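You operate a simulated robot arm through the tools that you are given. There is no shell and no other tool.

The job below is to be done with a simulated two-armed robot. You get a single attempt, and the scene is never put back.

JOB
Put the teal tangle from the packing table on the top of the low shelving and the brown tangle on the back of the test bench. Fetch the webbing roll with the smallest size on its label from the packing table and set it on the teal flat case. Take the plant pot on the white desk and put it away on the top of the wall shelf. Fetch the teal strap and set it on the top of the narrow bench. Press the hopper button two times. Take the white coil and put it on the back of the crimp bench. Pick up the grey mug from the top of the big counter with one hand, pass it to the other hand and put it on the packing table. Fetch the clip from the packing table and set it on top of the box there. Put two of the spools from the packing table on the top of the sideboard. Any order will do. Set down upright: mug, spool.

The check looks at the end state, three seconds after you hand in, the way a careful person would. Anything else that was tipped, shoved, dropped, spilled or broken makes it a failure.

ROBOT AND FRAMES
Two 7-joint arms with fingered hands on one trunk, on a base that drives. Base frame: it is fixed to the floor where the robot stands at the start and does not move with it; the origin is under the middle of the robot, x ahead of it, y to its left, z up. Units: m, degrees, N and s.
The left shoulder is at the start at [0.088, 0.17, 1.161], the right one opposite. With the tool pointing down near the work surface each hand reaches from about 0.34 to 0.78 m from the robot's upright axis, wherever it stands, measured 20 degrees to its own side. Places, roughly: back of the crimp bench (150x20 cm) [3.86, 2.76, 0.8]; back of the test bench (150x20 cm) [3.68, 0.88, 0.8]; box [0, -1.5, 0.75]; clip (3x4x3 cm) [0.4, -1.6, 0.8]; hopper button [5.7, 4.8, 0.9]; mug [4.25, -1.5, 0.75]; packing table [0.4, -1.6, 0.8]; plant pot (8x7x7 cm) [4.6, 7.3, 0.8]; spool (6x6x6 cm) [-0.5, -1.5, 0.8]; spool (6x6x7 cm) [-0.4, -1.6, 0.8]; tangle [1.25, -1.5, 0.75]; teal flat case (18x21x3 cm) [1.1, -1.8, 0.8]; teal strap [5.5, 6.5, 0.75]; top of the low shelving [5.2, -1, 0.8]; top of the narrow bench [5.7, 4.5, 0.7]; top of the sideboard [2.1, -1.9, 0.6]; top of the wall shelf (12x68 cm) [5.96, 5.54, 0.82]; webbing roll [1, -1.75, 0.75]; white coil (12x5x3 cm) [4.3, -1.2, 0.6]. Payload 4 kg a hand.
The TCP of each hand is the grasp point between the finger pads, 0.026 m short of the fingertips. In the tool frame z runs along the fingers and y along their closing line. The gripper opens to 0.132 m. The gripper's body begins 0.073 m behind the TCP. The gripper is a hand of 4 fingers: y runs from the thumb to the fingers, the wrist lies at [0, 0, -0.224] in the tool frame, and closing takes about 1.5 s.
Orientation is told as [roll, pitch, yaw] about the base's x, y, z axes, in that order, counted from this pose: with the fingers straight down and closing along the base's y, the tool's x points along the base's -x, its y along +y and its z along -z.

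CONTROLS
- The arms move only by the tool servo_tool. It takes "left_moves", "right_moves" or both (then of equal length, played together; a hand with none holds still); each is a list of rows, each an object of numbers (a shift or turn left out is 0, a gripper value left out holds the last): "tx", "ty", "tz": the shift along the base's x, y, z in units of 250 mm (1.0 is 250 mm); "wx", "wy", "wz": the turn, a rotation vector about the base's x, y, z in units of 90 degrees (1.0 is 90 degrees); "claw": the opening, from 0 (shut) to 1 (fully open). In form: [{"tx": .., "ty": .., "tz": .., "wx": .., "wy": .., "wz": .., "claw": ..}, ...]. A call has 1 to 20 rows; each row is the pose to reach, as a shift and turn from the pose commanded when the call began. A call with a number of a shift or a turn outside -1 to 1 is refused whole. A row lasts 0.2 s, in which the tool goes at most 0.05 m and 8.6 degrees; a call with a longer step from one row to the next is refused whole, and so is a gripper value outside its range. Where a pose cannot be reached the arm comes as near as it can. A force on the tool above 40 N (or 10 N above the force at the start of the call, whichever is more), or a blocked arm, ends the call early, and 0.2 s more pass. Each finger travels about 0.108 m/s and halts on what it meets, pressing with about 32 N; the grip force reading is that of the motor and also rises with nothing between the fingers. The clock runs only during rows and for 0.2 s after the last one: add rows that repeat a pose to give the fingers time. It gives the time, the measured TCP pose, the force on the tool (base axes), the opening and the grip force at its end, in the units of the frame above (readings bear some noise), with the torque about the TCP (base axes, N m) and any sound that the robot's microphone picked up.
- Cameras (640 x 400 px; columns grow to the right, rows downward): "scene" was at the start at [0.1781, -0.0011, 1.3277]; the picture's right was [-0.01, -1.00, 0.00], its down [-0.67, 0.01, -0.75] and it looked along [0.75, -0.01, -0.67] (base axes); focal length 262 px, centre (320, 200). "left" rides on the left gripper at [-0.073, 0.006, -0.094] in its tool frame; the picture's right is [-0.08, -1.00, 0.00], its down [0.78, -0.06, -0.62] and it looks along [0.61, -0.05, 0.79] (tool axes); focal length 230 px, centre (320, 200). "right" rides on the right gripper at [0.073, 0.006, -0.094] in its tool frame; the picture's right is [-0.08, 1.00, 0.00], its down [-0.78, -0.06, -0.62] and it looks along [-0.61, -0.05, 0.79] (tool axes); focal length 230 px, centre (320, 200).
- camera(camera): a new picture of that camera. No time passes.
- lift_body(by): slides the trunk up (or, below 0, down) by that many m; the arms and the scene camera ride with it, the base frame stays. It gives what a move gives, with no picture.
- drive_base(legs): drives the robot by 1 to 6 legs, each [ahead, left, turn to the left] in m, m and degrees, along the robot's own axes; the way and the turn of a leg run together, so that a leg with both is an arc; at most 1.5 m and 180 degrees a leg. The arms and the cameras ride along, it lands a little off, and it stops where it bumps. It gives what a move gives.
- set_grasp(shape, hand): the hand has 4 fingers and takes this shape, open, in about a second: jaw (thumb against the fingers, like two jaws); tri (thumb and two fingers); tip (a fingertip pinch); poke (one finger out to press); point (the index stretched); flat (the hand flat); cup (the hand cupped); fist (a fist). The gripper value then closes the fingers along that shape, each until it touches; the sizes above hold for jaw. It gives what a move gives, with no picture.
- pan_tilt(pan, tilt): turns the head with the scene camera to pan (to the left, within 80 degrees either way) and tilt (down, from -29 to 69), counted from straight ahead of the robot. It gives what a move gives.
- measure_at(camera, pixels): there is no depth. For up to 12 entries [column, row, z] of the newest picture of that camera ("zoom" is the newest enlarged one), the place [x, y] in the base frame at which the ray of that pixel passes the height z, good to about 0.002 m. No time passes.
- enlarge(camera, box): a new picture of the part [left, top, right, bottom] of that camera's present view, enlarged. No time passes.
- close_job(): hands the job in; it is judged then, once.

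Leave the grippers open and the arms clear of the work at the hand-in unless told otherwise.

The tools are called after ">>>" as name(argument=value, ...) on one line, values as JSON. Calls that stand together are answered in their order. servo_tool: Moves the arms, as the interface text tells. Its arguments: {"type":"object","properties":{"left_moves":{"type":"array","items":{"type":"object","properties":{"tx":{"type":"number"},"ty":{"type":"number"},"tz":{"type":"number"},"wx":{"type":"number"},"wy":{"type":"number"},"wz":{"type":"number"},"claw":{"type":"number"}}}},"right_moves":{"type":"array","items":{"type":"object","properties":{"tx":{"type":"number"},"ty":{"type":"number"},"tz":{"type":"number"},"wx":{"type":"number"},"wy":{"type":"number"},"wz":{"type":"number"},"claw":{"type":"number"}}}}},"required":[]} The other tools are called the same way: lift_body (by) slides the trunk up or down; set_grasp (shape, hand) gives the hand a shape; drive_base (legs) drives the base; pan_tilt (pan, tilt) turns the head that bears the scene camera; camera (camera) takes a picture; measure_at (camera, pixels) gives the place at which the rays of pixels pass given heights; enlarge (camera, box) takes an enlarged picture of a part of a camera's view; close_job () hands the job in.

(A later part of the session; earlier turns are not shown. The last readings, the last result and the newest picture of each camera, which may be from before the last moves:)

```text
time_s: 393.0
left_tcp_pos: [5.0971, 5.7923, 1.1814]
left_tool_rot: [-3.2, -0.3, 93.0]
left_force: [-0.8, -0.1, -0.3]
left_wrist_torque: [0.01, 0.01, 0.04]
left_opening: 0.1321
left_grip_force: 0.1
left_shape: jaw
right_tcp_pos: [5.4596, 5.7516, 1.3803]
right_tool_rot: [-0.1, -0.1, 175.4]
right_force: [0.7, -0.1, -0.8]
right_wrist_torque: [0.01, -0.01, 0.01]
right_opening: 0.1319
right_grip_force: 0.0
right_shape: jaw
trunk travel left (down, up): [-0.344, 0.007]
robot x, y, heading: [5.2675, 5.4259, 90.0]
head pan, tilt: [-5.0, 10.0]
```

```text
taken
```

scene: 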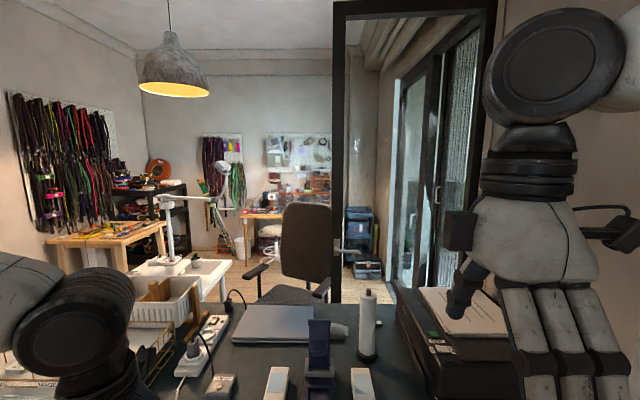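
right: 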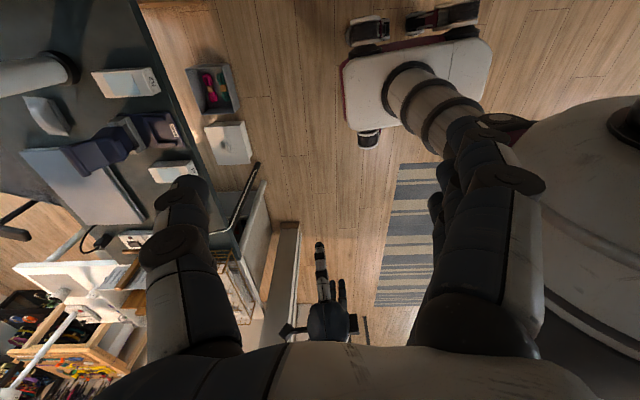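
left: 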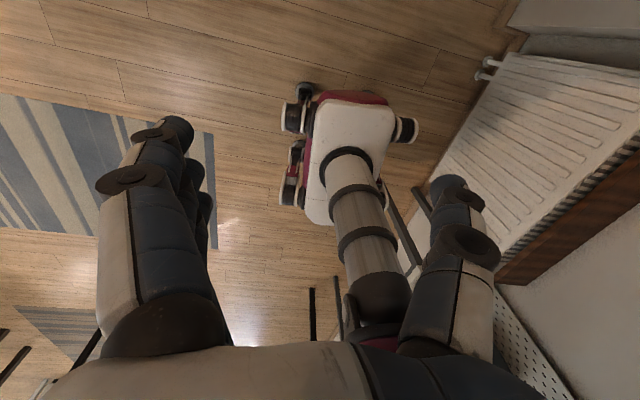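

I zoom into the bin in the right camera view.

>>> enlarge(camera="right", box=[150, 40, 270, 190])

>>> enlarge(camera="right", box=[0, 20, 200, 240])

```text
2.67 times, centred on (210, 115) of right
```

zoom: 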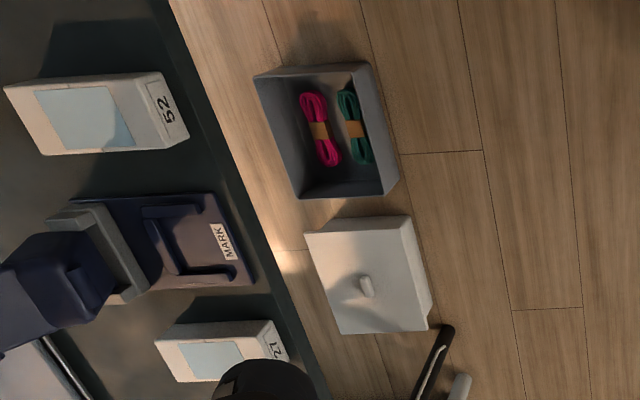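

```text
1.82 times, centred on (100, 130) of right
```

zoom: 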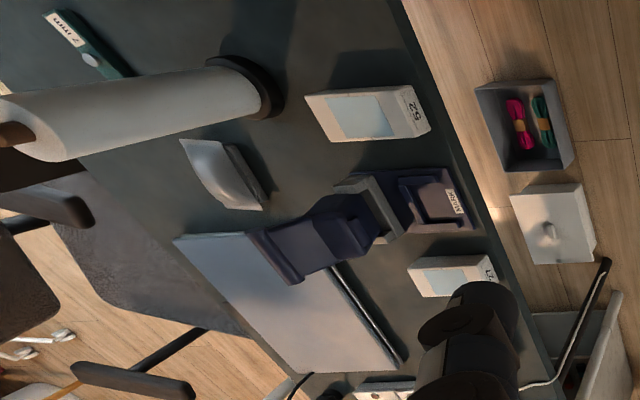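

There is a teal strip with a label on the desk behind the paper roll (zoom (85,45)). I look closer at it.

>>> enlarge(camera="right", box=[0, 10, 90, 70])

>>> measure_at(camera="right", pixels=[[20, 30, 0.75], [30, 42, 0.75], [40, 52, 0.75]])

```text
6.67 times, centred on (45, 40) of right
```

zoom: 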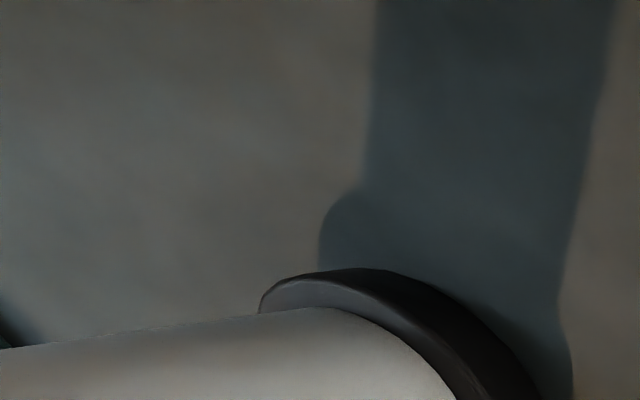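

```text
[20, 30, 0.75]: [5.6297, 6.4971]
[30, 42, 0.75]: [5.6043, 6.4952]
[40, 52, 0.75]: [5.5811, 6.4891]
```

I move the right hand forward over the desk (high) to see that teal strip properly.

>>> servo_tool(right_moves=[{"ty": 0.15}, {"ty": 0.3}, {"ty": 0.45}, {"ty": 0.6}, {"ty": 0.75}, {"ty": 0.75}])

>>> camera(camera="right")

```text
time_s: 394.4
left_tcp_pos: [5.0975, 5.7919, 1.1815]
left_tool_rot: [-3.1, -0.3, 93.2]
left_force: [-0.1, 0.3, -0.4]
left_wrist_torque: [-0.01, 0.0, 0.0]
left_opening: 0.132
left_grip_force: 0.0
left_shape: jaw
right_tcp_pos: [5.4594, 5.936, 1.3812]
right_tool_rot: [-0.2, -0.3, 175.4]
right_force: [0.1, -0.5, -0.3]
right_wrist_torque: [0.03, 0.0, -0.02]
right_opening: 0.1318
right_grip_force: 0.1
right_shape: jaw
trunk travel left (down, up): [-0.344, 0.007]
robot x, y, heading: [5.2728, 5.4239, 89.9]
head pan, tilt: [-5.0, 10.0]
```

```text
taken
```

right: 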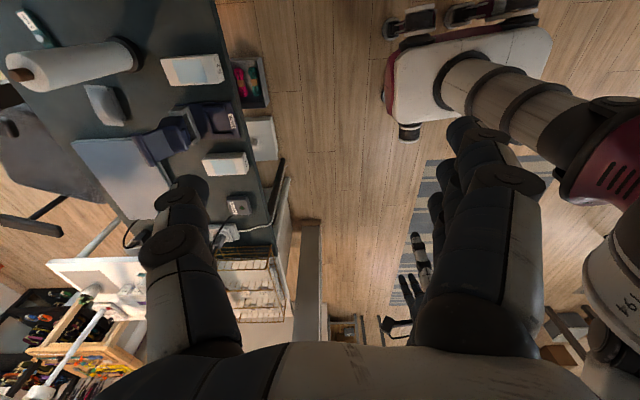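

>>> enlarge(camera="right", box=[0, 0, 80, 60])

>>> measure_at(camera="right", pixels=[[34, 28, 0.755], [18, 12, 0.755], [50, 45, 0.755]])

```text
6.67 times, centred on (40, 30) of right
```

zoom: 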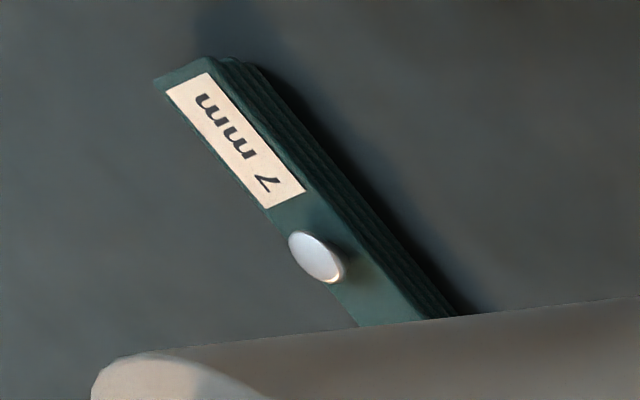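

```text
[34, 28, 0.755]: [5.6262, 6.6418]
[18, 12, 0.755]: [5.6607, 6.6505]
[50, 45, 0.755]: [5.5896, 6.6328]
```

That teal, layered strip with a snap and a "7 mm" tag at (5.63,6.64,0.755) must be the teal strap: it matches the given place. It lies between the paper roll and the printer. I check the pillar and wall on my right before coming closer.

>>> servo_tool(right_moves=[{"ty": -0.15}, {"ty": -0.3}, {"ty": -0.45}, {"ty": -0.6}, {"ty": -0.75}, {"ty": -0.75}])

>>> pan_tilt(pan=-35, tilt=45)

>>> camera(camera="scene")

```text
time_s: 395.8
left_tcp_pos: [5.0965, 5.7929, 1.1811]
left_tool_rot: [-3.2, -0.2, 93.1]
left_force: [0.9, 0.7, 0.3]
left_wrist_torque: [-0.03, 0.0, 0.04]
left_opening: 0.132
left_grip_force: 0.1
left_shape: jaw
right_tcp_pos: [5.4589, 5.7521, 1.3852]
right_tool_rot: [-0.1, -0.2, 175.4]
right_force: [0.3, 0.5, -0.3]
right_wrist_torque: [0.02, 0.01, -0.04]
right_opening: 0.1318
right_grip_force: 0.1
right_shape: jaw
trunk travel left (down, up): [-0.344, 0.007]
robot x, y, heading: [5.2712, 5.4243, 90.1]
head pan, tilt: [-5.0, 10.0]
```

```text
time_s: 396.8
left_tcp_pos: [5.0973, 5.7938, 1.1801]
left_tool_rot: [-3.1, -0.3, 93.2]
left_force: [-0.2, -0.2, 0.0]
left_wrist_torque: [-0.04, 0.02, 0.01]
left_opening: 0.1322
left_grip_force: 0.1
left_shape: jaw
right_tcp_pos: [5.4588, 5.752, 1.3841]
right_tool_rot: [-0.2, -0.2, 175.5]
right_force: [-0.7, -0.8, 0.0]
right_wrist_torque: [0.02, -0.01, 0.02]
right_opening: 0.1317
right_grip_force: 0.0
right_shape: jaw
trunk travel left (down, up): [-0.344, 0.007]
robot x, y, heading: [5.2728, 5.4229, 90.1]
head pan, tilt: [-35.0, 45.0]
```

```text
taken
```

scene: 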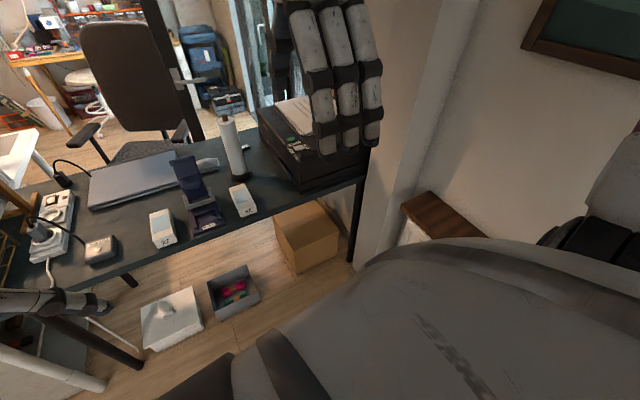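

I measure the pillar, carton, roll, printer and the strap's label.

>>> measure_at(camera="scene", pixels=[[357, 268, 0.0], [298, 272, 0.0], [210, 308, 0.0], [238, 178, 0.75], [224, 118, 0.95], [224, 118, 1.0], [299, 190, 0.75], [294, 155, 0.9], [264, 130, 0.75], [246, 148, 0.755], [150, 350, 0.0], [370, 178, 0.75]])

>>> enlarge(camera="scene", box=[190, 90, 380, 210])

```text
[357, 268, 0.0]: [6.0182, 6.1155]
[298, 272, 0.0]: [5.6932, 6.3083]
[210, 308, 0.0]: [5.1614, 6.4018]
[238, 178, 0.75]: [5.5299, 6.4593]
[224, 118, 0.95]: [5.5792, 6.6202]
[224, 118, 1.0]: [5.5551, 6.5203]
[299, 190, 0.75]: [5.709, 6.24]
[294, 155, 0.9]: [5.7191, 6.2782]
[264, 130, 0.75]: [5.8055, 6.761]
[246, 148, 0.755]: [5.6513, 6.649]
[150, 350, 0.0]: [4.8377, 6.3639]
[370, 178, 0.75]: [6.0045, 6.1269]
```

```text
3.33 times, centred on (285, 150) of scene
```

zoom: 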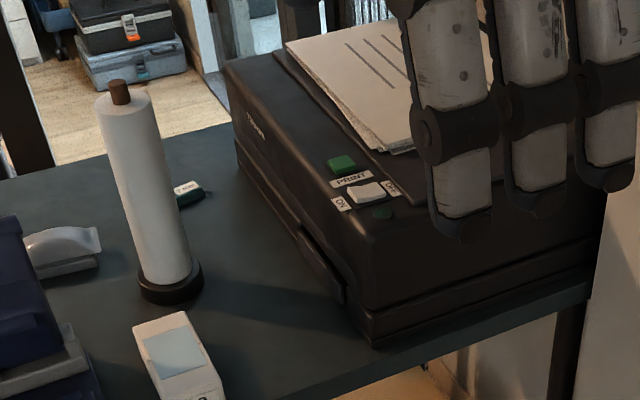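

The strap has 12 cm of room to the printer and the roll's top is at z≈1.03. I stretch the right arm forward a bit (elbow in), then drive ahead 0.43 and right 0.14.

>>> servo_tool(right_moves=[{"ty": 0.15}, {"ty": 0.3}, {"ty": 0.45, "tz": -0.05}, {"ty": 0.6, "tz": -0.1}, {"ty": 0.75, "tz": -0.15}, {"ty": 0.9, "tz": -0.2}, {"ty": 0.9, "tz": -0.2}])

>>> drive_base(legs=[[0.43, 0, 0], [0, -0.14, 0]])

>>> pan_tilt(pan=-15, tilt=50)

>>> camera(camera="scene")

>>> camera(camera="right")

```text
time_s: 398.4
left_tcp_pos: [5.0975, 5.7925, 1.1812]
left_tool_rot: [-3.0, -0.4, 93.1]
left_force: [0.1, 0.4, 0.4]
left_wrist_torque: [-0.01, 0.03, 0.03]
left_opening: 0.1318
left_grip_force: 0.1
left_shape: jaw
right_tcp_pos: [5.4578, 5.9758, 1.3322]
right_tool_rot: [-0.2, -0.2, 175.4]
right_force: [-1.0, -0.1, 0.2]
right_wrist_torque: [0.01, 0.02, -0.01]
right_opening: 0.1319
right_grip_force: 0.1
right_shape: jaw
trunk travel left (down, up): [-0.344, 0.007]
robot x, y, heading: [5.2725, 5.4213, 89.7]
head pan, tilt: [-35.0, 45.0]
```

```text
time_s: 402.5
left_tcp_pos: [5.2415, 6.2253, 1.1803]
left_tool_rot: [-3.1, -0.4, 93.0]
left_force: [-0.8, 0.2, 0.4]
left_wrist_torque: [0.0, -0.02, 0.01]
left_opening: 0.132
left_grip_force: 0.1
left_shape: jaw
right_tcp_pos: [5.6005, 6.4082, 1.3325]
right_tool_rot: [-0.1, -0.1, 175.3]
right_force: [-0.7, 0.6, 0.7]
right_wrist_torque: [0.02, 0.0, -0.02]
right_opening: 0.1318
right_grip_force: 0.0
right_shape: jaw
trunk travel left (down, up): [-0.344, 0.007]
robot x, y, heading: [5.4127, 5.8547, 89.9]
head pan, tilt: [-35.0, 45.0]
```

```text
time_s: 403.3
left_tcp_pos: [5.241, 6.2235, 1.1811]
left_tool_rot: [-3.1, -0.3, 93.1]
left_force: [-0.2, 0.3, -0.3]
left_wrist_torque: [-0.05, 0.0, -0.01]
left_opening: 0.1321
left_grip_force: 0.0
left_shape: jaw
right_tcp_pos: [5.6002, 6.4077, 1.3313]
right_tool_rot: [-0.1, -0.2, 175.2]
right_force: [-0.2, 0.7, -0.4]
right_wrist_torque: [0.01, -0.01, 0.0]
right_opening: 0.1318
right_grip_force: 0.1
right_shape: jaw
trunk travel left (down, up): [-0.344, 0.007]
robot x, y, heading: [5.4129, 5.8532, 89.6]
head pan, tilt: [-15.0, 50.0]
```

```text
taken
```

scene: 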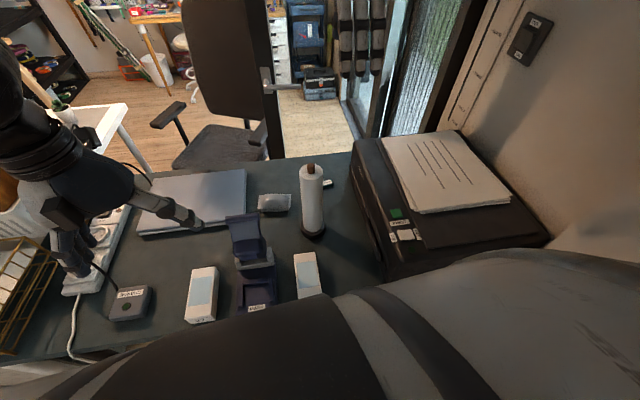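

```text
taken
```

right: 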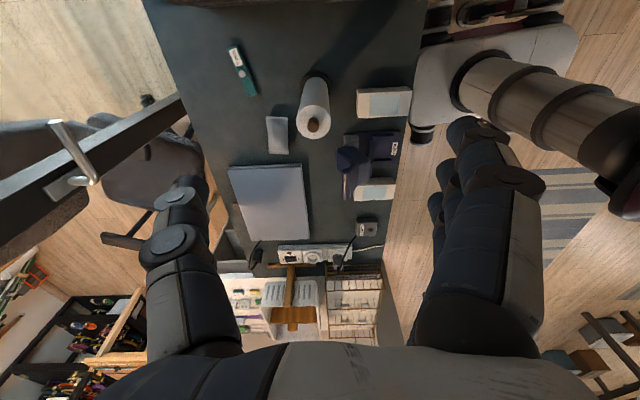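

The strap is seen from above at (242,72). I zoom and measure.

>>> enlarge(camera="right", box=[200, 30, 340, 150])

>>> measure_at(camera="right", pixels=[[233, 48, 0.765], [253, 95, 0.765], [243, 72, 0.765], [315, 128, 1.03], [310, 105, 0.76], [232, 70, 0.765], [252, 70, 0.765]])

```text
3.33 times, centred on (270, 90) of right
```

zoom: 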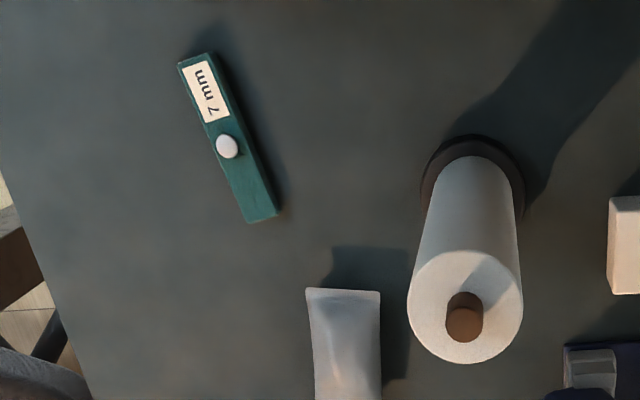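

```text
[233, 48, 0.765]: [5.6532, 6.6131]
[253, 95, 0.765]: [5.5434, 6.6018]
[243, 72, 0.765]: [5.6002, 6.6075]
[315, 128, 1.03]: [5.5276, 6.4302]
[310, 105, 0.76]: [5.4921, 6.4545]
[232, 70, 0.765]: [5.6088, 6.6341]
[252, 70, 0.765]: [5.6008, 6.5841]
```

The strap is about 11 cm long along x, centred near (5.60,6.607), its top at z≈0.785. I drive 4 cm ahead, lower the trunk 0.15 for reach, and bring the right hand over it, turned and tilted slightly.

>>> drive_base(legs=[[0.04, 0, 0]])

>>> lift_body(by=-0.15)

>>> servo_tool(right_moves=[{"ty": 0.1, "wz": 0.06}, {"ty": 0.25, "wz": 0.12}, {"ty": 0.4, "wz": 0.12, "wx": 0.04}, {"ty": 0.55, "wz": 0.12, "wx": 0.08}, {"ty": 0.63, "wz": 0.12, "wx": 0.12}, {"ty": 0.63, "wz": 0.12, "wx": 0.12, "tz": -0.12}, {"ty": 0.63, "wz": 0.12, "wx": 0.12, "tz": -0.12}])

>>> camera(camera="right")

>>> camera(camera="scene")

```text
time_s: 404.2
left_tcp_pos: [5.2407, 6.2646, 1.1809]
left_tool_rot: [-3.1, -0.2, 93.1]
left_force: [-0.1, 0.5, 1.1]
left_wrist_torque: [-0.03, -0.02, -0.02]
left_opening: 0.132
left_grip_force: 0.1
left_shape: jaw
right_tcp_pos: [5.6019, 6.4479, 1.3324]
right_tool_rot: [-0.1, -0.3, 175.3]
right_force: [-0.9, -0.4, 0.1]
right_wrist_torque: [0.01, 0.01, -0.03]
right_opening: 0.132
right_grip_force: 0.1
right_shape: jaw
trunk travel left (down, up): [-0.344, 0.007]
robot x, y, heading: [5.414, 5.8948, 89.9]
head pan, tilt: [-15.0, 50.0]
```

```text
time_s: 406.0
left_tcp_pos: [5.2401, 6.2628, 1.0313]
left_tool_rot: [-3.1, -0.5, 92.9]
left_force: [-1.5, 0.3, 0.4]
left_wrist_torque: [-0.02, 0.01, 0.01]
left_opening: 0.132
left_grip_force: 0.1
left_shape: jaw
right_tcp_pos: [5.6009, 6.4468, 1.1829]
right_tool_rot: [-0.3, -0.2, 175.3]
right_force: [-0.6, -0.8, 0.2]
right_wrist_torque: [-0.01, 0.02, 0.02]
right_opening: 0.1319
right_grip_force: 0.1
right_shape: jaw
trunk travel left (down, up): [-0.194, 0.157]
robot x, y, heading: [5.4112, 5.891, 90.0]
head pan, tilt: [-15.0, 50.0]
```

```text
time_s: 407.6
left_tcp_pos: [5.2402, 6.2638, 1.031]
left_tool_rot: [-3.1, -0.3, 93.0]
left_force: [0.2, 0.4, 0.5]
left_wrist_torque: [0.02, -0.01, -0.02]
left_opening: 0.1317
left_grip_force: 0.0
left_shape: jaw
right_tcp_pos: [5.6006, 6.6045, 1.1514]
right_tool_rot: [-11.0, -0.1, -173.8]
right_force: [0.5, 0.3, 0.4]
right_wrist_torque: [-0.01, -0.01, -0.02]
right_opening: 0.1318
right_grip_force: 0.1
right_shape: jaw
trunk travel left (down, up): [-0.194, 0.157]
robot x, y, heading: [5.4149, 5.8914, 89.8]
head pan, tilt: [-15.0, 50.0]
```

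```text
taken
```

right: 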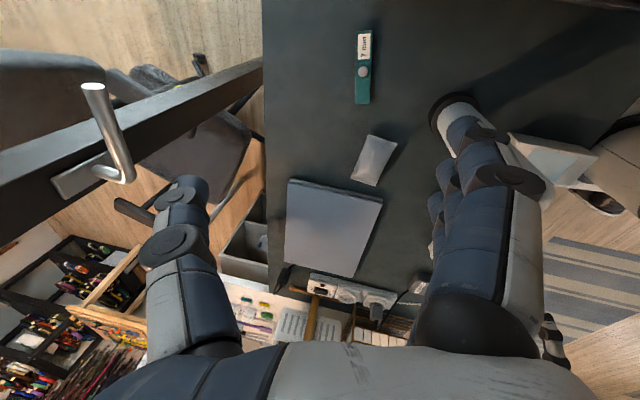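

```text
taken
```

scene: 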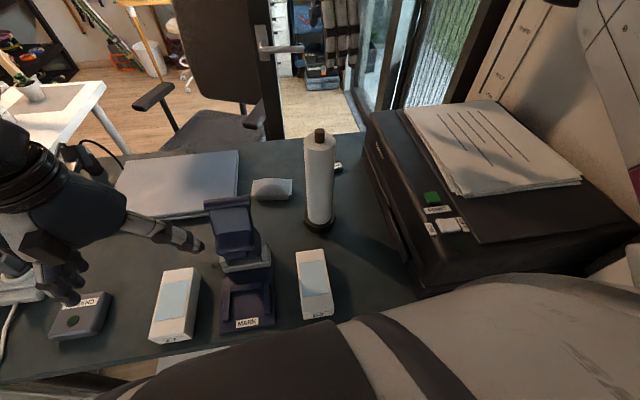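

The strap shows at (363,70). A door frame with a handle is behind the desk, so I measure both.

>>> measure_at(camera="right", pixels=[[363, 34, 0.785], [363, 102, 0.785], [363, 68, 0.785], [355, 68, 0.785], [371, 68, 0.785], [95, 90, 1.05], [130, 175, 1.05], [445, 105, 0.78], [200, 110, 1.0]])

>>> enlarge(camera="right", box=[320, 10, 480, 130])

```text
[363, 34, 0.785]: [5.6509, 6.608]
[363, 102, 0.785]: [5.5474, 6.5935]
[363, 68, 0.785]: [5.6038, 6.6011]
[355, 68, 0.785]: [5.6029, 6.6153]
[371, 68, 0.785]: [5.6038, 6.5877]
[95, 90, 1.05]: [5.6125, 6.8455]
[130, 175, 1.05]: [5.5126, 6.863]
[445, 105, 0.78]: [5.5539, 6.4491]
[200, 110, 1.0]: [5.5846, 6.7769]
```

```text
3.33 times, centred on (400, 70) of right
```

zoom: 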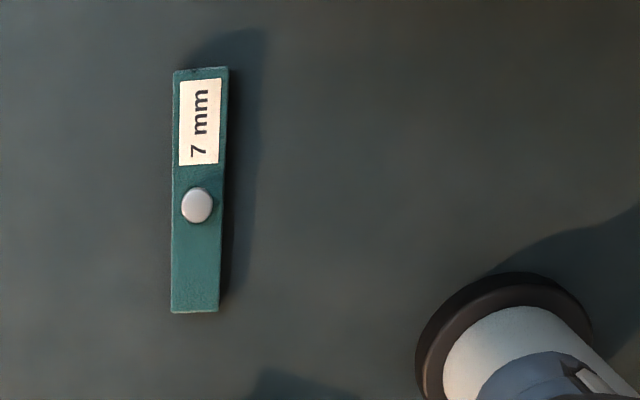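

Strap centre (5.603,6.601), aligned with the hand. It is in reach without tilt, so I straighten the hand and lower to z≈0.93.

>>> servo_tool(right_moves=[{"ty": -0.014, "tx": 0.01, "wx": -0.06, "tz": -0.1, "claw": 0.65}, {"ty": -0.014, "tx": 0.01, "wx": -0.122, "tz": -0.25}, {"ty": -0.014, "tx": 0.01, "wx": -0.122, "tz": -0.4}, {"ty": -0.014, "tx": 0.01, "wx": -0.122, "tz": -0.55}, {"ty": -0.014, "tx": 0.01, "wx": -0.122, "tz": -0.7}, {"ty": -0.014, "tx": 0.01, "wx": -0.122, "tz": -0.85}, {"ty": -0.014, "tx": 0.01, "wx": -0.122, "tz": -0.85}])

>>> camera(camera="right")

>>> camera(camera="scene")

```text
time_s: 409.2
left_tcp_pos: [5.2411, 6.2621, 1.0321]
left_tool_rot: [-3.1, -0.4, 93.0]
left_force: [-0.8, -0.3, -0.5]
left_wrist_torque: [0.01, -0.03, 0.03]
left_opening: 0.1319
left_grip_force: 0.0
left_shape: jaw
right_tcp_pos: [5.6029, 6.6019, 0.9393]
right_tool_rot: [-0.1, -1.4, -174.1]
right_force: [-0.1, -0.2, 0.6]
right_wrist_torque: [0.02, -0.02, 0.04]
right_opening: 0.0863
right_grip_force: 0.1
right_shape: jaw
trunk travel left (down, up): [-0.194, 0.157]
robot x, y, heading: [5.4141, 5.8924, 89.5]
head pan, tilt: [-15.0, 50.0]
```

```text
taken
```

right: 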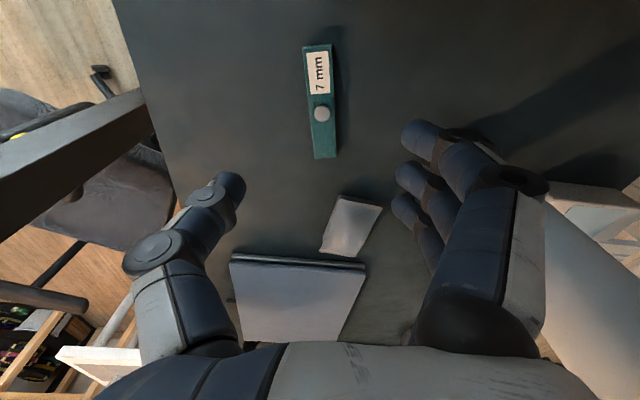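

```text
taken
```

scene: 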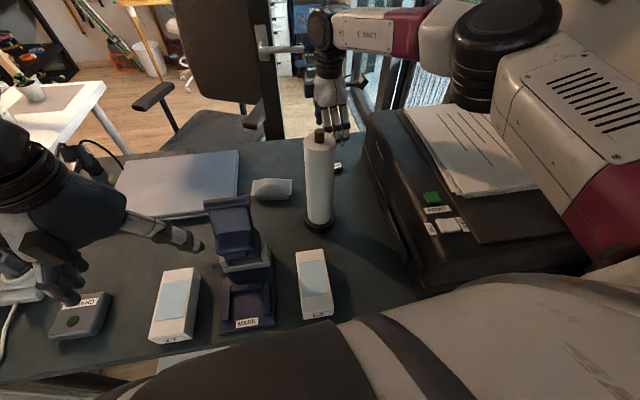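

Aligned. I lower to the desk slowly.

>>> servo_tool(right_moves=[{"tz": -0.14}, {"tz": -0.28}, {"tz": -0.4}, {"tz": -0.48}, {"tz": -0.52}, {"tz": -0.54}, {"tz": -0.55}, {"tz": -0.56}])

>>> camera(camera="right")

```text
time_s: 411.0
left_tcp_pos: [5.2399, 6.2602, 1.0337]
left_tool_rot: [-3.0, -0.6, 93.1]
left_force: [-0.4, 1.0, 0.4]
left_wrist_torque: [-0.01, 0.01, 0.0]
left_opening: 0.132
left_grip_force: 0.0
left_shape: jaw
right_tcp_pos: [5.6044, 6.6014, 0.806]
right_tool_rot: [-0.5, -1.2, -174.0]
right_force: [3.0, 4.5, 40.0]
right_wrist_torque: [-1.98, -0.71, 0.22]
right_opening: 0.0838
right_grip_force: 0.1
right_shape: jaw
trunk travel left (down, up): [-0.194, 0.157]
robot x, y, heading: [5.4161, 5.8925, 90.0]
head pan, tilt: [-15.0, 50.0]
```

```text
taken
```

right: 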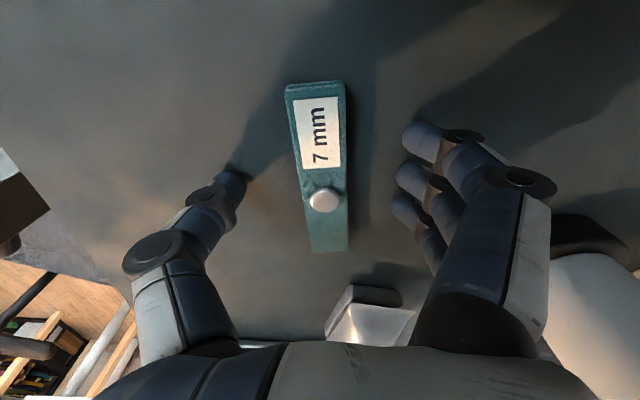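

The fingertips touch the desk. I ease up 3 mm and close on the strap.

>>> servo_tool(right_moves=[{"tz": 0.012}, {"tz": 0.012, "claw": 0.4}, {"tz": 0.012, "claw": 0.2}, {"tz": 0.012, "claw": 0.0}, {"tz": 0.012, "claw": 0.0}, {"tz": 0.012, "claw": 0.0}, {"tz": 0.012, "claw": 0.0}])

>>> camera(camera="right")

```text
time_s: 412.6
left_tcp_pos: [5.2399, 6.262, 1.0334]
left_tool_rot: [-3.1, -0.4, 93.0]
left_force: [-0.2, -0.1, 0.6]
left_wrist_torque: [0.01, 0.02, 0.0]
left_opening: 0.1316
left_grip_force: 0.0
left_shape: jaw
right_tcp_pos: [5.6022, 6.5982, 0.8054]
right_tool_rot: [-0.2, -1.2, -173.9]
right_force: [-3.7, -9.1, 27.9]
right_wrist_torque: [-0.81, -0.4, -0.19]
right_opening: 0.0297
right_grip_force: 32.1
right_shape: jaw
trunk travel left (down, up): [-0.194, 0.157]
robot x, y, heading: [5.413, 5.8902, 89.8]
head pan, tilt: [-15.0, 50.0]
```

```text
taken
```

right: 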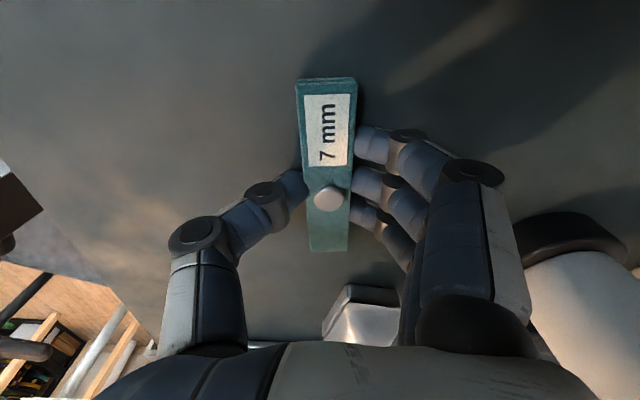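

It grips (0.030 m). I lift straight up.

>>> servo_tool(right_moves=[{"tz": 0.08}, {"tz": 0.2}, {"tz": 0.35}, {"tz": 0.5}, {"tz": 0.65}, {"tz": 0.8}, {"tz": 0.95}, {"tz": 1.0}])

>>> camera(camera="right")

>>> camera(camera="scene")

```text
time_s: 414.4
left_tcp_pos: [5.2401, 6.2639, 1.0305]
left_tool_rot: [-3.1, -0.4, 92.9]
left_force: [0.6, -0.5, 0.1]
left_wrist_torque: [0.05, -0.03, -0.02]
left_opening: 0.1319
left_grip_force: 0.2
left_shape: jaw
right_tcp_pos: [5.6018, 6.6003, 1.0521]
right_tool_rot: [0.0, -1.4, -174.0]
right_force: [-0.1, -0.1, 0.5]
right_wrist_torque: [0.03, 0.02, 0.01]
right_opening: 0.0273
right_grip_force: 31.7
right_shape: jaw
trunk travel left (down, up): [-0.194, 0.157]
robot x, y, heading: [5.4141, 5.895, 89.8]
head pan, tilt: [-15.0, 50.0]
```

```text
taken
```

right: 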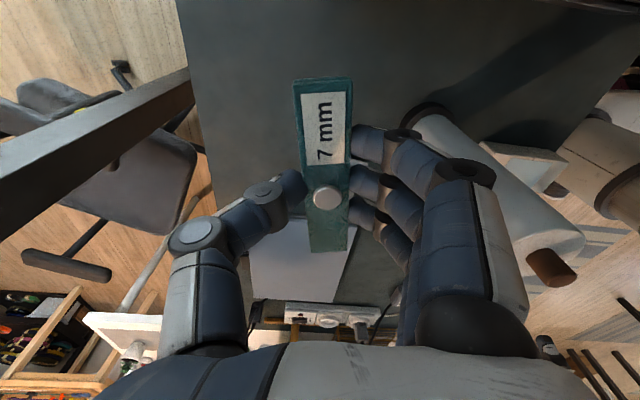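

```text
taken
```

scene: 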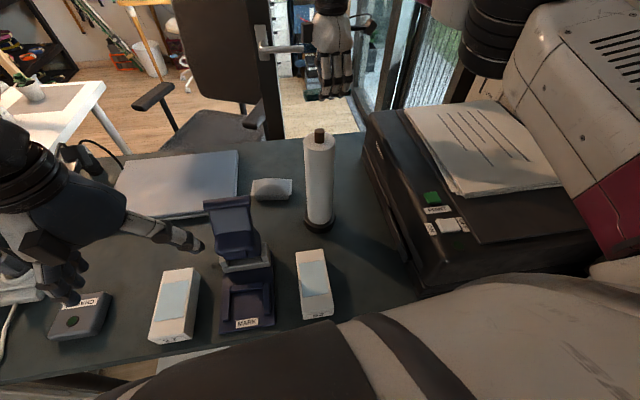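

The strap hangs in the hand. I raise the trunk, back away from the desk, pull the hand in, and drive to the narrow bench.

>>> lift_body(by=0.15)

>>> drive_base(legs=[[-0.55, 0, 0], [0, 0.5, 0]])

>>> servo_tool(right_moves=[{"ty": -0.15}, {"ty": -0.3}, {"ty": -0.45}, {"ty": -0.6}, {"ty": -0.75}, {"ty": -0.9}, {"ty": -0.9}])

>>> drive_base(legs=[[-0.9, 0, 0], [0, 0, -90]])

>>> pan_tilt(pan=-10, tilt=40)

>>> camera(camera="scene")

```text
time_s: 416.1
left_tcp_pos: [5.2398, 6.2631, 1.1803]
left_tool_rot: [-3.1, -0.3, 93.0]
left_force: [0.6, -0.5, 0.1]
left_wrist_torque: [-0.02, -0.02, -0.01]
left_opening: 0.1319
left_grip_force: 0.1
left_shape: jaw
right_tcp_pos: [5.6041, 6.5986, 1.2125]
right_tool_rot: [-0.9, -1.2, -174.0]
right_force: [0.2, 0.8, -0.2]
right_wrist_torque: [0.0, -0.04, 0.04]
right_opening: 0.0269
right_grip_force: 32.3
right_shape: jaw
trunk travel left (down, up): [-0.344, 0.007]
robot x, y, heading: [5.415, 5.8942, 89.9]
head pan, tilt: [-15.0, 50.0]
```

```text
time_s: 419.6
left_tcp_pos: [5.2387, 5.7106, 1.1804]
left_tool_rot: [-3.1, -0.3, 92.5]
left_force: [-0.3, -0.9, -0.2]
left_wrist_torque: [-0.03, -0.01, -0.01]
left_opening: 0.1319
left_grip_force: 0.0
left_shape: jaw
right_tcp_pos: [5.6045, 6.0429, 1.2131]
right_tool_rot: [-0.9, -1.2, -174.5]
right_force: [0.5, 0.2, -1.7]
right_wrist_torque: [0.0, 0.01, 0.02]
right_opening: 0.0272
right_grip_force: 31.8
right_shape: jaw
trunk travel left (down, up): [-0.344, 0.007]
robot x, y, heading: [5.4058, 5.3404, 89.6]
head pan, tilt: [-15.0, 50.0]
stopped in leg 2: the robot was blocked; the commanded pose is now the measured one
```

```text
time_s: 421.2
left_tcp_pos: [5.2377, 5.7125, 1.1796]
left_tool_rot: [-3.2, -0.3, 92.6]
left_force: [-0.9, 0.1, 0.7]
left_wrist_torque: [0.02, 0.01, -0.03]
left_opening: 0.1319
left_grip_force: 0.0
left_shape: jaw
right_tcp_pos: [5.6048, 5.8175, 1.2126]
right_tool_rot: [-0.7, -1.2, -174.5]
right_force: [-0.3, 0.1, -0.5]
right_wrist_torque: [-0.03, 0.02, 0.0]
right_opening: 0.0268
right_grip_force: 32.6
right_shape: jaw
trunk travel left (down, up): [-0.344, 0.007]
robot x, y, heading: [5.4101, 5.3378, 89.4]
head pan, tilt: [-15.0, 50.0]
```

```text
time_s: 424.3
left_tcp_pos: [5.2259, 5.152, 1.1819]
left_tool_rot: [-3.3, -0.2, 92.8]
left_force: [0.1, 0.7, -0.3]
left_wrist_torque: [-0.02, 0.0, 0.01]
left_opening: 0.1318
left_grip_force: 0.1
left_shape: jaw
right_tcp_pos: [5.5869, 5.2585, 1.2116]
right_tool_rot: [-0.5, -0.5, -173.2]
right_force: [0.6, 0.1, -0.1]
right_wrist_torque: [0.02, 0.03, 0.0]
right_opening: 0.0266
right_grip_force: 32.0
right_shape: jaw
trunk travel left (down, up): [-0.344, 0.007]
robot x, y, heading: [5.4019, 4.7815, 89.7]
head pan, tilt: [-15.0, 50.0]
stopped in leg 1: the robot was blocked; the commanded pose is now the measured one
```

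```text
time_s: 425.0
left_tcp_pos: [5.2267, 5.1525, 1.18]
left_tool_rot: [-3.3, -0.2, 92.7]
left_force: [-0.5, -0.3, -0.1]
left_wrist_torque: [0.0, 0.0, 0.02]
left_opening: 0.1322
left_grip_force: 0.0
left_shape: jaw
right_tcp_pos: [5.5879, 5.2586, 1.2114]
right_tool_rot: [-0.4, -0.6, -173.4]
right_force: [-0.2, 0.2, 0.0]
right_wrist_torque: [0.01, -0.01, 0.04]
right_opening: 0.0266
right_grip_force: 32.5
right_shape: jaw
trunk travel left (down, up): [-0.344, 0.007]
robot x, y, heading: [5.4064, 4.7784, 89.5]
head pan, tilt: [-10.0, 40.0]
```

```text
taken
```

scene: 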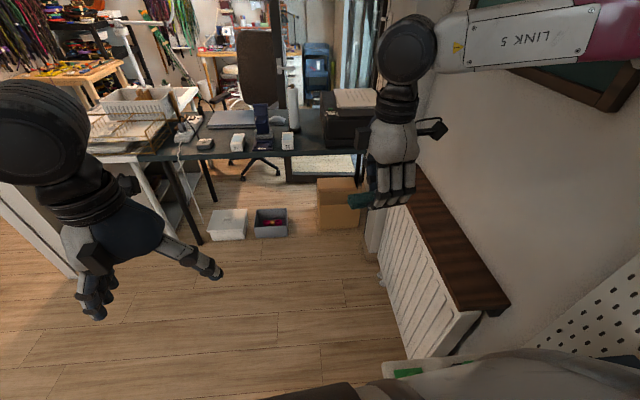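

A leg to the left was blocked and then I backed up beside the narrow bench and stopped at y≈4.78. I must check whether anything was touched; I look right and down.

>>> pan_tilt(pan=-75, tilt=45)

>>> camera(camera="scene")

>>> camera(camera="right")

>>> camera(camera="left")

```text
time_s: 426.4
left_tcp_pos: [5.2265, 5.1532, 1.1796]
left_tool_rot: [-3.3, -0.3, 92.7]
left_force: [-0.3, 0.4, 0.6]
left_wrist_torque: [0.01, -0.01, 0.01]
left_opening: 0.1318
left_grip_force: 0.0
left_shape: jaw
right_tcp_pos: [5.5872, 5.2598, 1.2099]
right_tool_rot: [-0.3, -0.6, -173.4]
right_force: [-0.1, 0.3, -0.5]
right_wrist_torque: [0.0, 0.01, -0.01]
right_opening: 0.0268
right_grip_force: 32.0
right_shape: jaw
trunk travel left (down, up): [-0.344, 0.007]
robot x, y, heading: [5.3998, 4.7804, 89.9]
head pan, tilt: [-75.0, 45.0]
```

```text
taken
```

scene: 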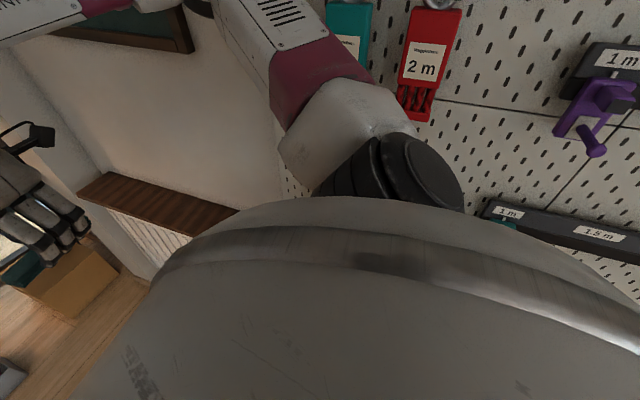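

```text
taken
```

right: 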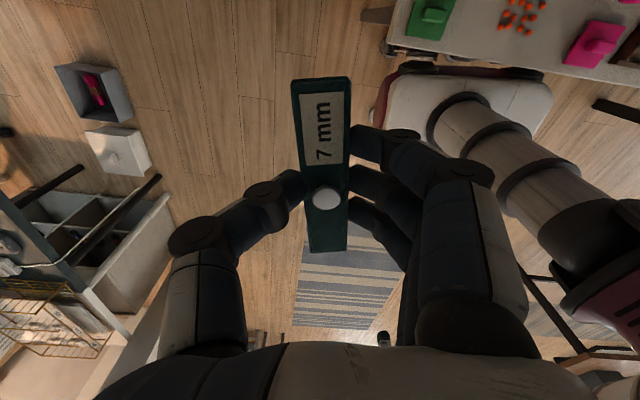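

```text
taken
```

left: 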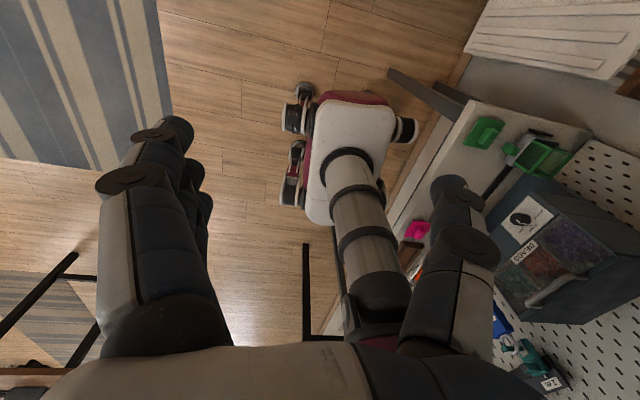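

I compare known points (green lid, pink lid) with earlier readings to see whether the bench was moved.

>>> measure_at(camera="left", pixels=[[485, 132, 0.735], [418, 230, 0.735], [392, 72, 0.0], [472, 102, 0.72], [405, 130, 0.1], [395, 255, 0.72]])

>>> measure_at(camera="right", pixels=[[430, 18, 0.735], [598, 42, 0.735], [523, 12, 0.72], [375, 15, 0.0], [392, 42, 0.72]])

```text
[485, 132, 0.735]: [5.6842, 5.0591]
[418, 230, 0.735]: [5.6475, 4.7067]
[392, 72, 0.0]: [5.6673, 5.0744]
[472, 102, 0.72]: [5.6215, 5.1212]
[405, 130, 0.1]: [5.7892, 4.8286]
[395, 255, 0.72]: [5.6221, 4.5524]
```

```text
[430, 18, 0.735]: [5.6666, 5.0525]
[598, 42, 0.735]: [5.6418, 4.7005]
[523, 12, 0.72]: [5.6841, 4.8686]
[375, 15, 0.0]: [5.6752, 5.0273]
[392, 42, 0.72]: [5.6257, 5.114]
```

The bench and its lids are where they were. I step forward 0.12 m away from the contact, then left.

>>> drive_base(legs=[[0.12, 0, 0], [0, 0.4, 0]])

>>> camera(camera="scene")

```text
time_s: 431.2
left_tcp_pos: [4.8313, 5.2676, 1.182]
left_tool_rot: [-3.1, -0.4, 93.3]
left_force: [0.3, -0.2, 0.4]
left_wrist_torque: [-0.04, 0.0, 0.0]
left_opening: 0.132
left_grip_force: 0.1
left_shape: jaw
right_tcp_pos: [5.1933, 5.378, 1.2112]
right_tool_rot: [-0.6, -0.9, -172.9]
right_force: [0.6, -0.2, -1.0]
right_wrist_torque: [0.03, -0.01, -0.01]
right_opening: 0.0267
right_grip_force: 32.1
right_shape: jaw
trunk travel left (down, up): [-0.344, 0.007]
robot x, y, heading: [5.006, 4.8979, 90.1]
head pan, tilt: [-75.0, 45.0]
```

```text
taken
```

scene: 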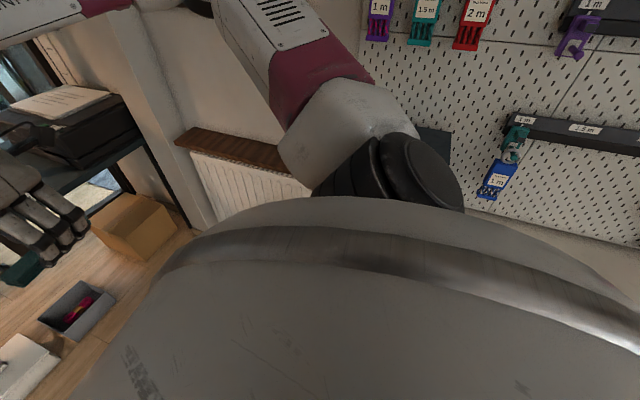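

Free and nothing disturbed. I go to (4.95,4.45) and turn to face the narrow bench.

>>> drive_base(legs=[[-0.45, 0.08, 0], [0, 0, -90]])

>>> pan_tilt(pan=0, tilt=40)

>>> camera(camera="scene")

```text
time_s: 437.7
left_tcp_pos: [5.2915, 4.6335, 1.1814]
left_tool_rot: [-3.1, -0.4, 5.3]
left_force: [0.3, -0.1, -1.0]
left_wrist_torque: [0.0, -0.01, 0.0]
left_opening: 0.1317
left_grip_force: 0.0
left_shape: jaw
right_tcp_pos: [5.4133, 4.2771, 1.2106]
right_tool_rot: [-0.6, -0.8, 99.1]
right_force: [0.3, 0.3, -1.2]
right_wrist_torque: [0.0, 0.01, 0.03]
right_opening: 0.0266
right_grip_force: 31.9
right_shape: jaw
trunk travel left (down, up): [-0.344, 0.007]
robot x, y, heading: [4.9263, 4.4457, 1.9]
head pan, tilt: [-75.0, 45.0]
```

```text
time_s: 439.2
left_tcp_pos: [5.2922, 4.6341, 1.1822]
left_tool_rot: [-3.2, -0.4, 5.2]
left_force: [-0.1, 0.0, 0.2]
left_wrist_torque: [-0.02, 0.01, 0.01]
left_opening: 0.1318
left_grip_force: 0.1
left_shape: jaw
right_tcp_pos: [5.4136, 4.2779, 1.2109]
right_tool_rot: [-0.6, -0.8, 99.1]
right_force: [-0.4, -0.4, -0.5]
right_wrist_torque: [0.0, 0.0, 0.0]
right_opening: 0.0265
right_grip_force: 31.8
right_shape: jaw
trunk travel left (down, up): [-0.344, 0.007]
robot x, y, heading: [4.9277, 4.4453, 2.1]
head pan, tilt: [0.0, 40.0]
```

```text
taken
```

scene: 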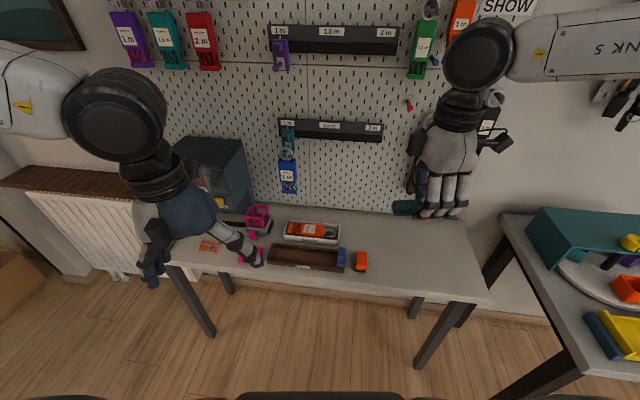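

The right part of the bench top is free. I measure a spot at (425,255) and edges.

>>> measure_at(camera="scene", pixels=[[425, 255, 0.72], [485, 297, 0.72], [400, 283, 0.72], [440, 225, 0.72], [362, 270, 0.72], [420, 262, 0.7]])

```text
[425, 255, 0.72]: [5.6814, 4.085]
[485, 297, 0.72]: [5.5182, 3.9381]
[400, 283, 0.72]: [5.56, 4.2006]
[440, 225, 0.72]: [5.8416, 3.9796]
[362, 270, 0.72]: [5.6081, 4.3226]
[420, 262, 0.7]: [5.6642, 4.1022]
```

I drive 0.15 ahead, lower the trunk 0.1 and bring the strap over (5.66,4.14).

>>> drive_base(legs=[[0.15, 0, -2]])

>>> lift_body(by=-0.1)

>>> servo_tool(right_moves=[{"tx": 0.1, "ty": -0.1}, {"tx": 0.2, "ty": -0.2}, {"tx": 0.3, "ty": -0.3}, {"tx": 0.38, "ty": -0.42, "tz": -0.1}, {"tx": 0.38, "ty": -0.42, "tz": -0.25}, {"tx": 0.38, "ty": -0.42, "tz": -0.4}, {"tx": 0.38, "ty": -0.42, "tz": -0.55}, {"tx": 0.38, "ty": -0.42, "tz": -0.7}, {"tx": 0.38, "ty": -0.42, "tz": -0.85}, {"tx": 0.38, "ty": -0.42, "tz": -0.85}])

>>> camera(camera="right")

>>> camera(camera="scene")

```text
time_s: 440.6
left_tcp_pos: [5.4453, 4.6248, 1.182]
left_tool_rot: [-3.1, -0.4, 3.2]
left_force: [-0.6, -0.1, 0.3]
left_wrist_torque: [0.0, 0.07, -0.02]
left_opening: 0.132
left_grip_force: 0.1
left_shape: jaw
right_tcp_pos: [5.5544, 4.2639, 1.211]
right_tool_rot: [-0.6, -0.8, 97.2]
right_force: [0.4, -1.2, 0.6]
right_wrist_torque: [0.0, -0.01, 0.03]
right_opening: 0.0265
right_grip_force: 32.1
right_shape: jaw
trunk travel left (down, up): [-0.344, 0.007]
robot x, y, heading: [5.0748, 4.4481, -0.0]
head pan, tilt: [0.0, 40.0]
```

```text
time_s: 441.9
left_tcp_pos: [5.4451, 4.625, 1.083]
left_tool_rot: [-3.2, -0.4, 3.3]
left_force: [-0.4, 0.1, 0.1]
left_wrist_torque: [-0.02, -0.05, -0.04]
left_opening: 0.132
left_grip_force: 0.0
left_shape: jaw
right_tcp_pos: [5.5541, 4.2643, 1.1125]
right_tool_rot: [-0.6, -0.8, 97.1]
right_force: [0.0, 0.2, -0.6]
right_wrist_torque: [-0.01, 0.02, 0.0]
right_opening: 0.0265
right_grip_force: 31.8
right_shape: jaw
trunk travel left (down, up): [-0.244, 0.107]
robot x, y, heading: [5.0752, 4.4517, -0.1]
head pan, tilt: [0.0, 40.0]
```

```text
time_s: 444.1
left_tcp_pos: [5.4458, 4.6235, 1.0828]
left_tool_rot: [-3.2, -0.4, 3.2]
left_force: [0.7, 0.5, -0.2]
left_wrist_torque: [-0.03, 0.01, -0.01]
left_opening: 0.1319
left_grip_force: 0.1
left_shape: jaw
right_tcp_pos: [5.648, 4.1606, 0.8969]
right_tool_rot: [-0.5, -0.8, 97.1]
right_force: [0.3, 0.1, 0.3]
right_wrist_torque: [-0.02, 0.0, 0.0]
right_opening: 0.0264
right_grip_force: 32.1
right_shape: jaw
trunk travel left (down, up): [-0.244, 0.107]
robot x, y, heading: [5.0761, 4.4447, -0.2]
head pan, tilt: [0.0, 40.0]
```

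```text
taken
```

right: 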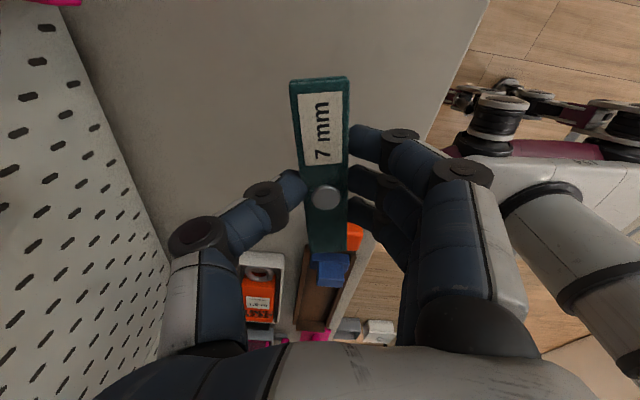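

```text
taken
```

scene: 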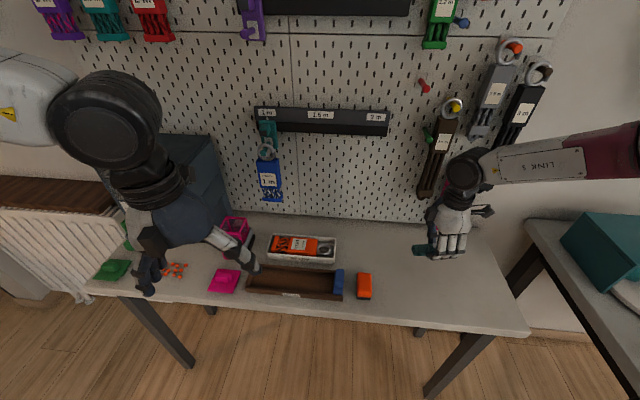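

Over free bench top. I lower slowly until contact.

>>> servo_tool(right_moves=[{"tz": -0.14}, {"tz": -0.28}, {"tz": -0.4}, {"tz": -0.48}, {"tz": -0.52}, {"tz": -0.55}, {"tz": -0.57}, {"tz": -0.59}, {"tz": -0.61}, {"tz": -0.63}])

>>> camera(camera="right")

```text
time_s: 445.6
left_tcp_pos: [5.4429, 4.6244, 1.0829]
left_tool_rot: [-3.1, -0.5, 3.2]
left_force: [-0.3, -0.2, 0.5]
left_wrist_torque: [-0.02, -0.03, -0.01]
left_opening: 0.1319
left_grip_force: 0.1
left_shape: jaw
right_tcp_pos: [5.6513, 4.1569, 0.7646]
right_tool_rot: [-1.0, -0.7, 96.8]
right_force: [-9.4, -1.0, 33.3]
right_wrist_torque: [-0.34, 0.83, -0.08]
right_opening: 0.0281
right_grip_force: 31.6
right_shape: jaw
trunk travel left (down, up): [-0.244, 0.107]
robot x, y, heading: [5.0763, 4.4515, 0.1]
head pan, tilt: [0.0, 40.0]
stopped in row 7 (right hand): the force on the tool passed its limit at 45 N (the readings are from after the stop); the commanded pose is now the measured one
```

```text
taken
```

right: 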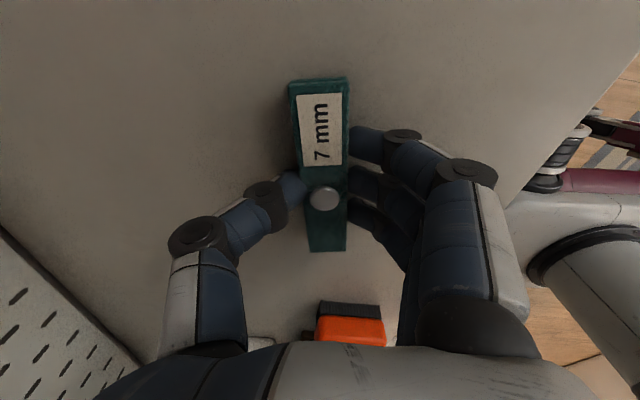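

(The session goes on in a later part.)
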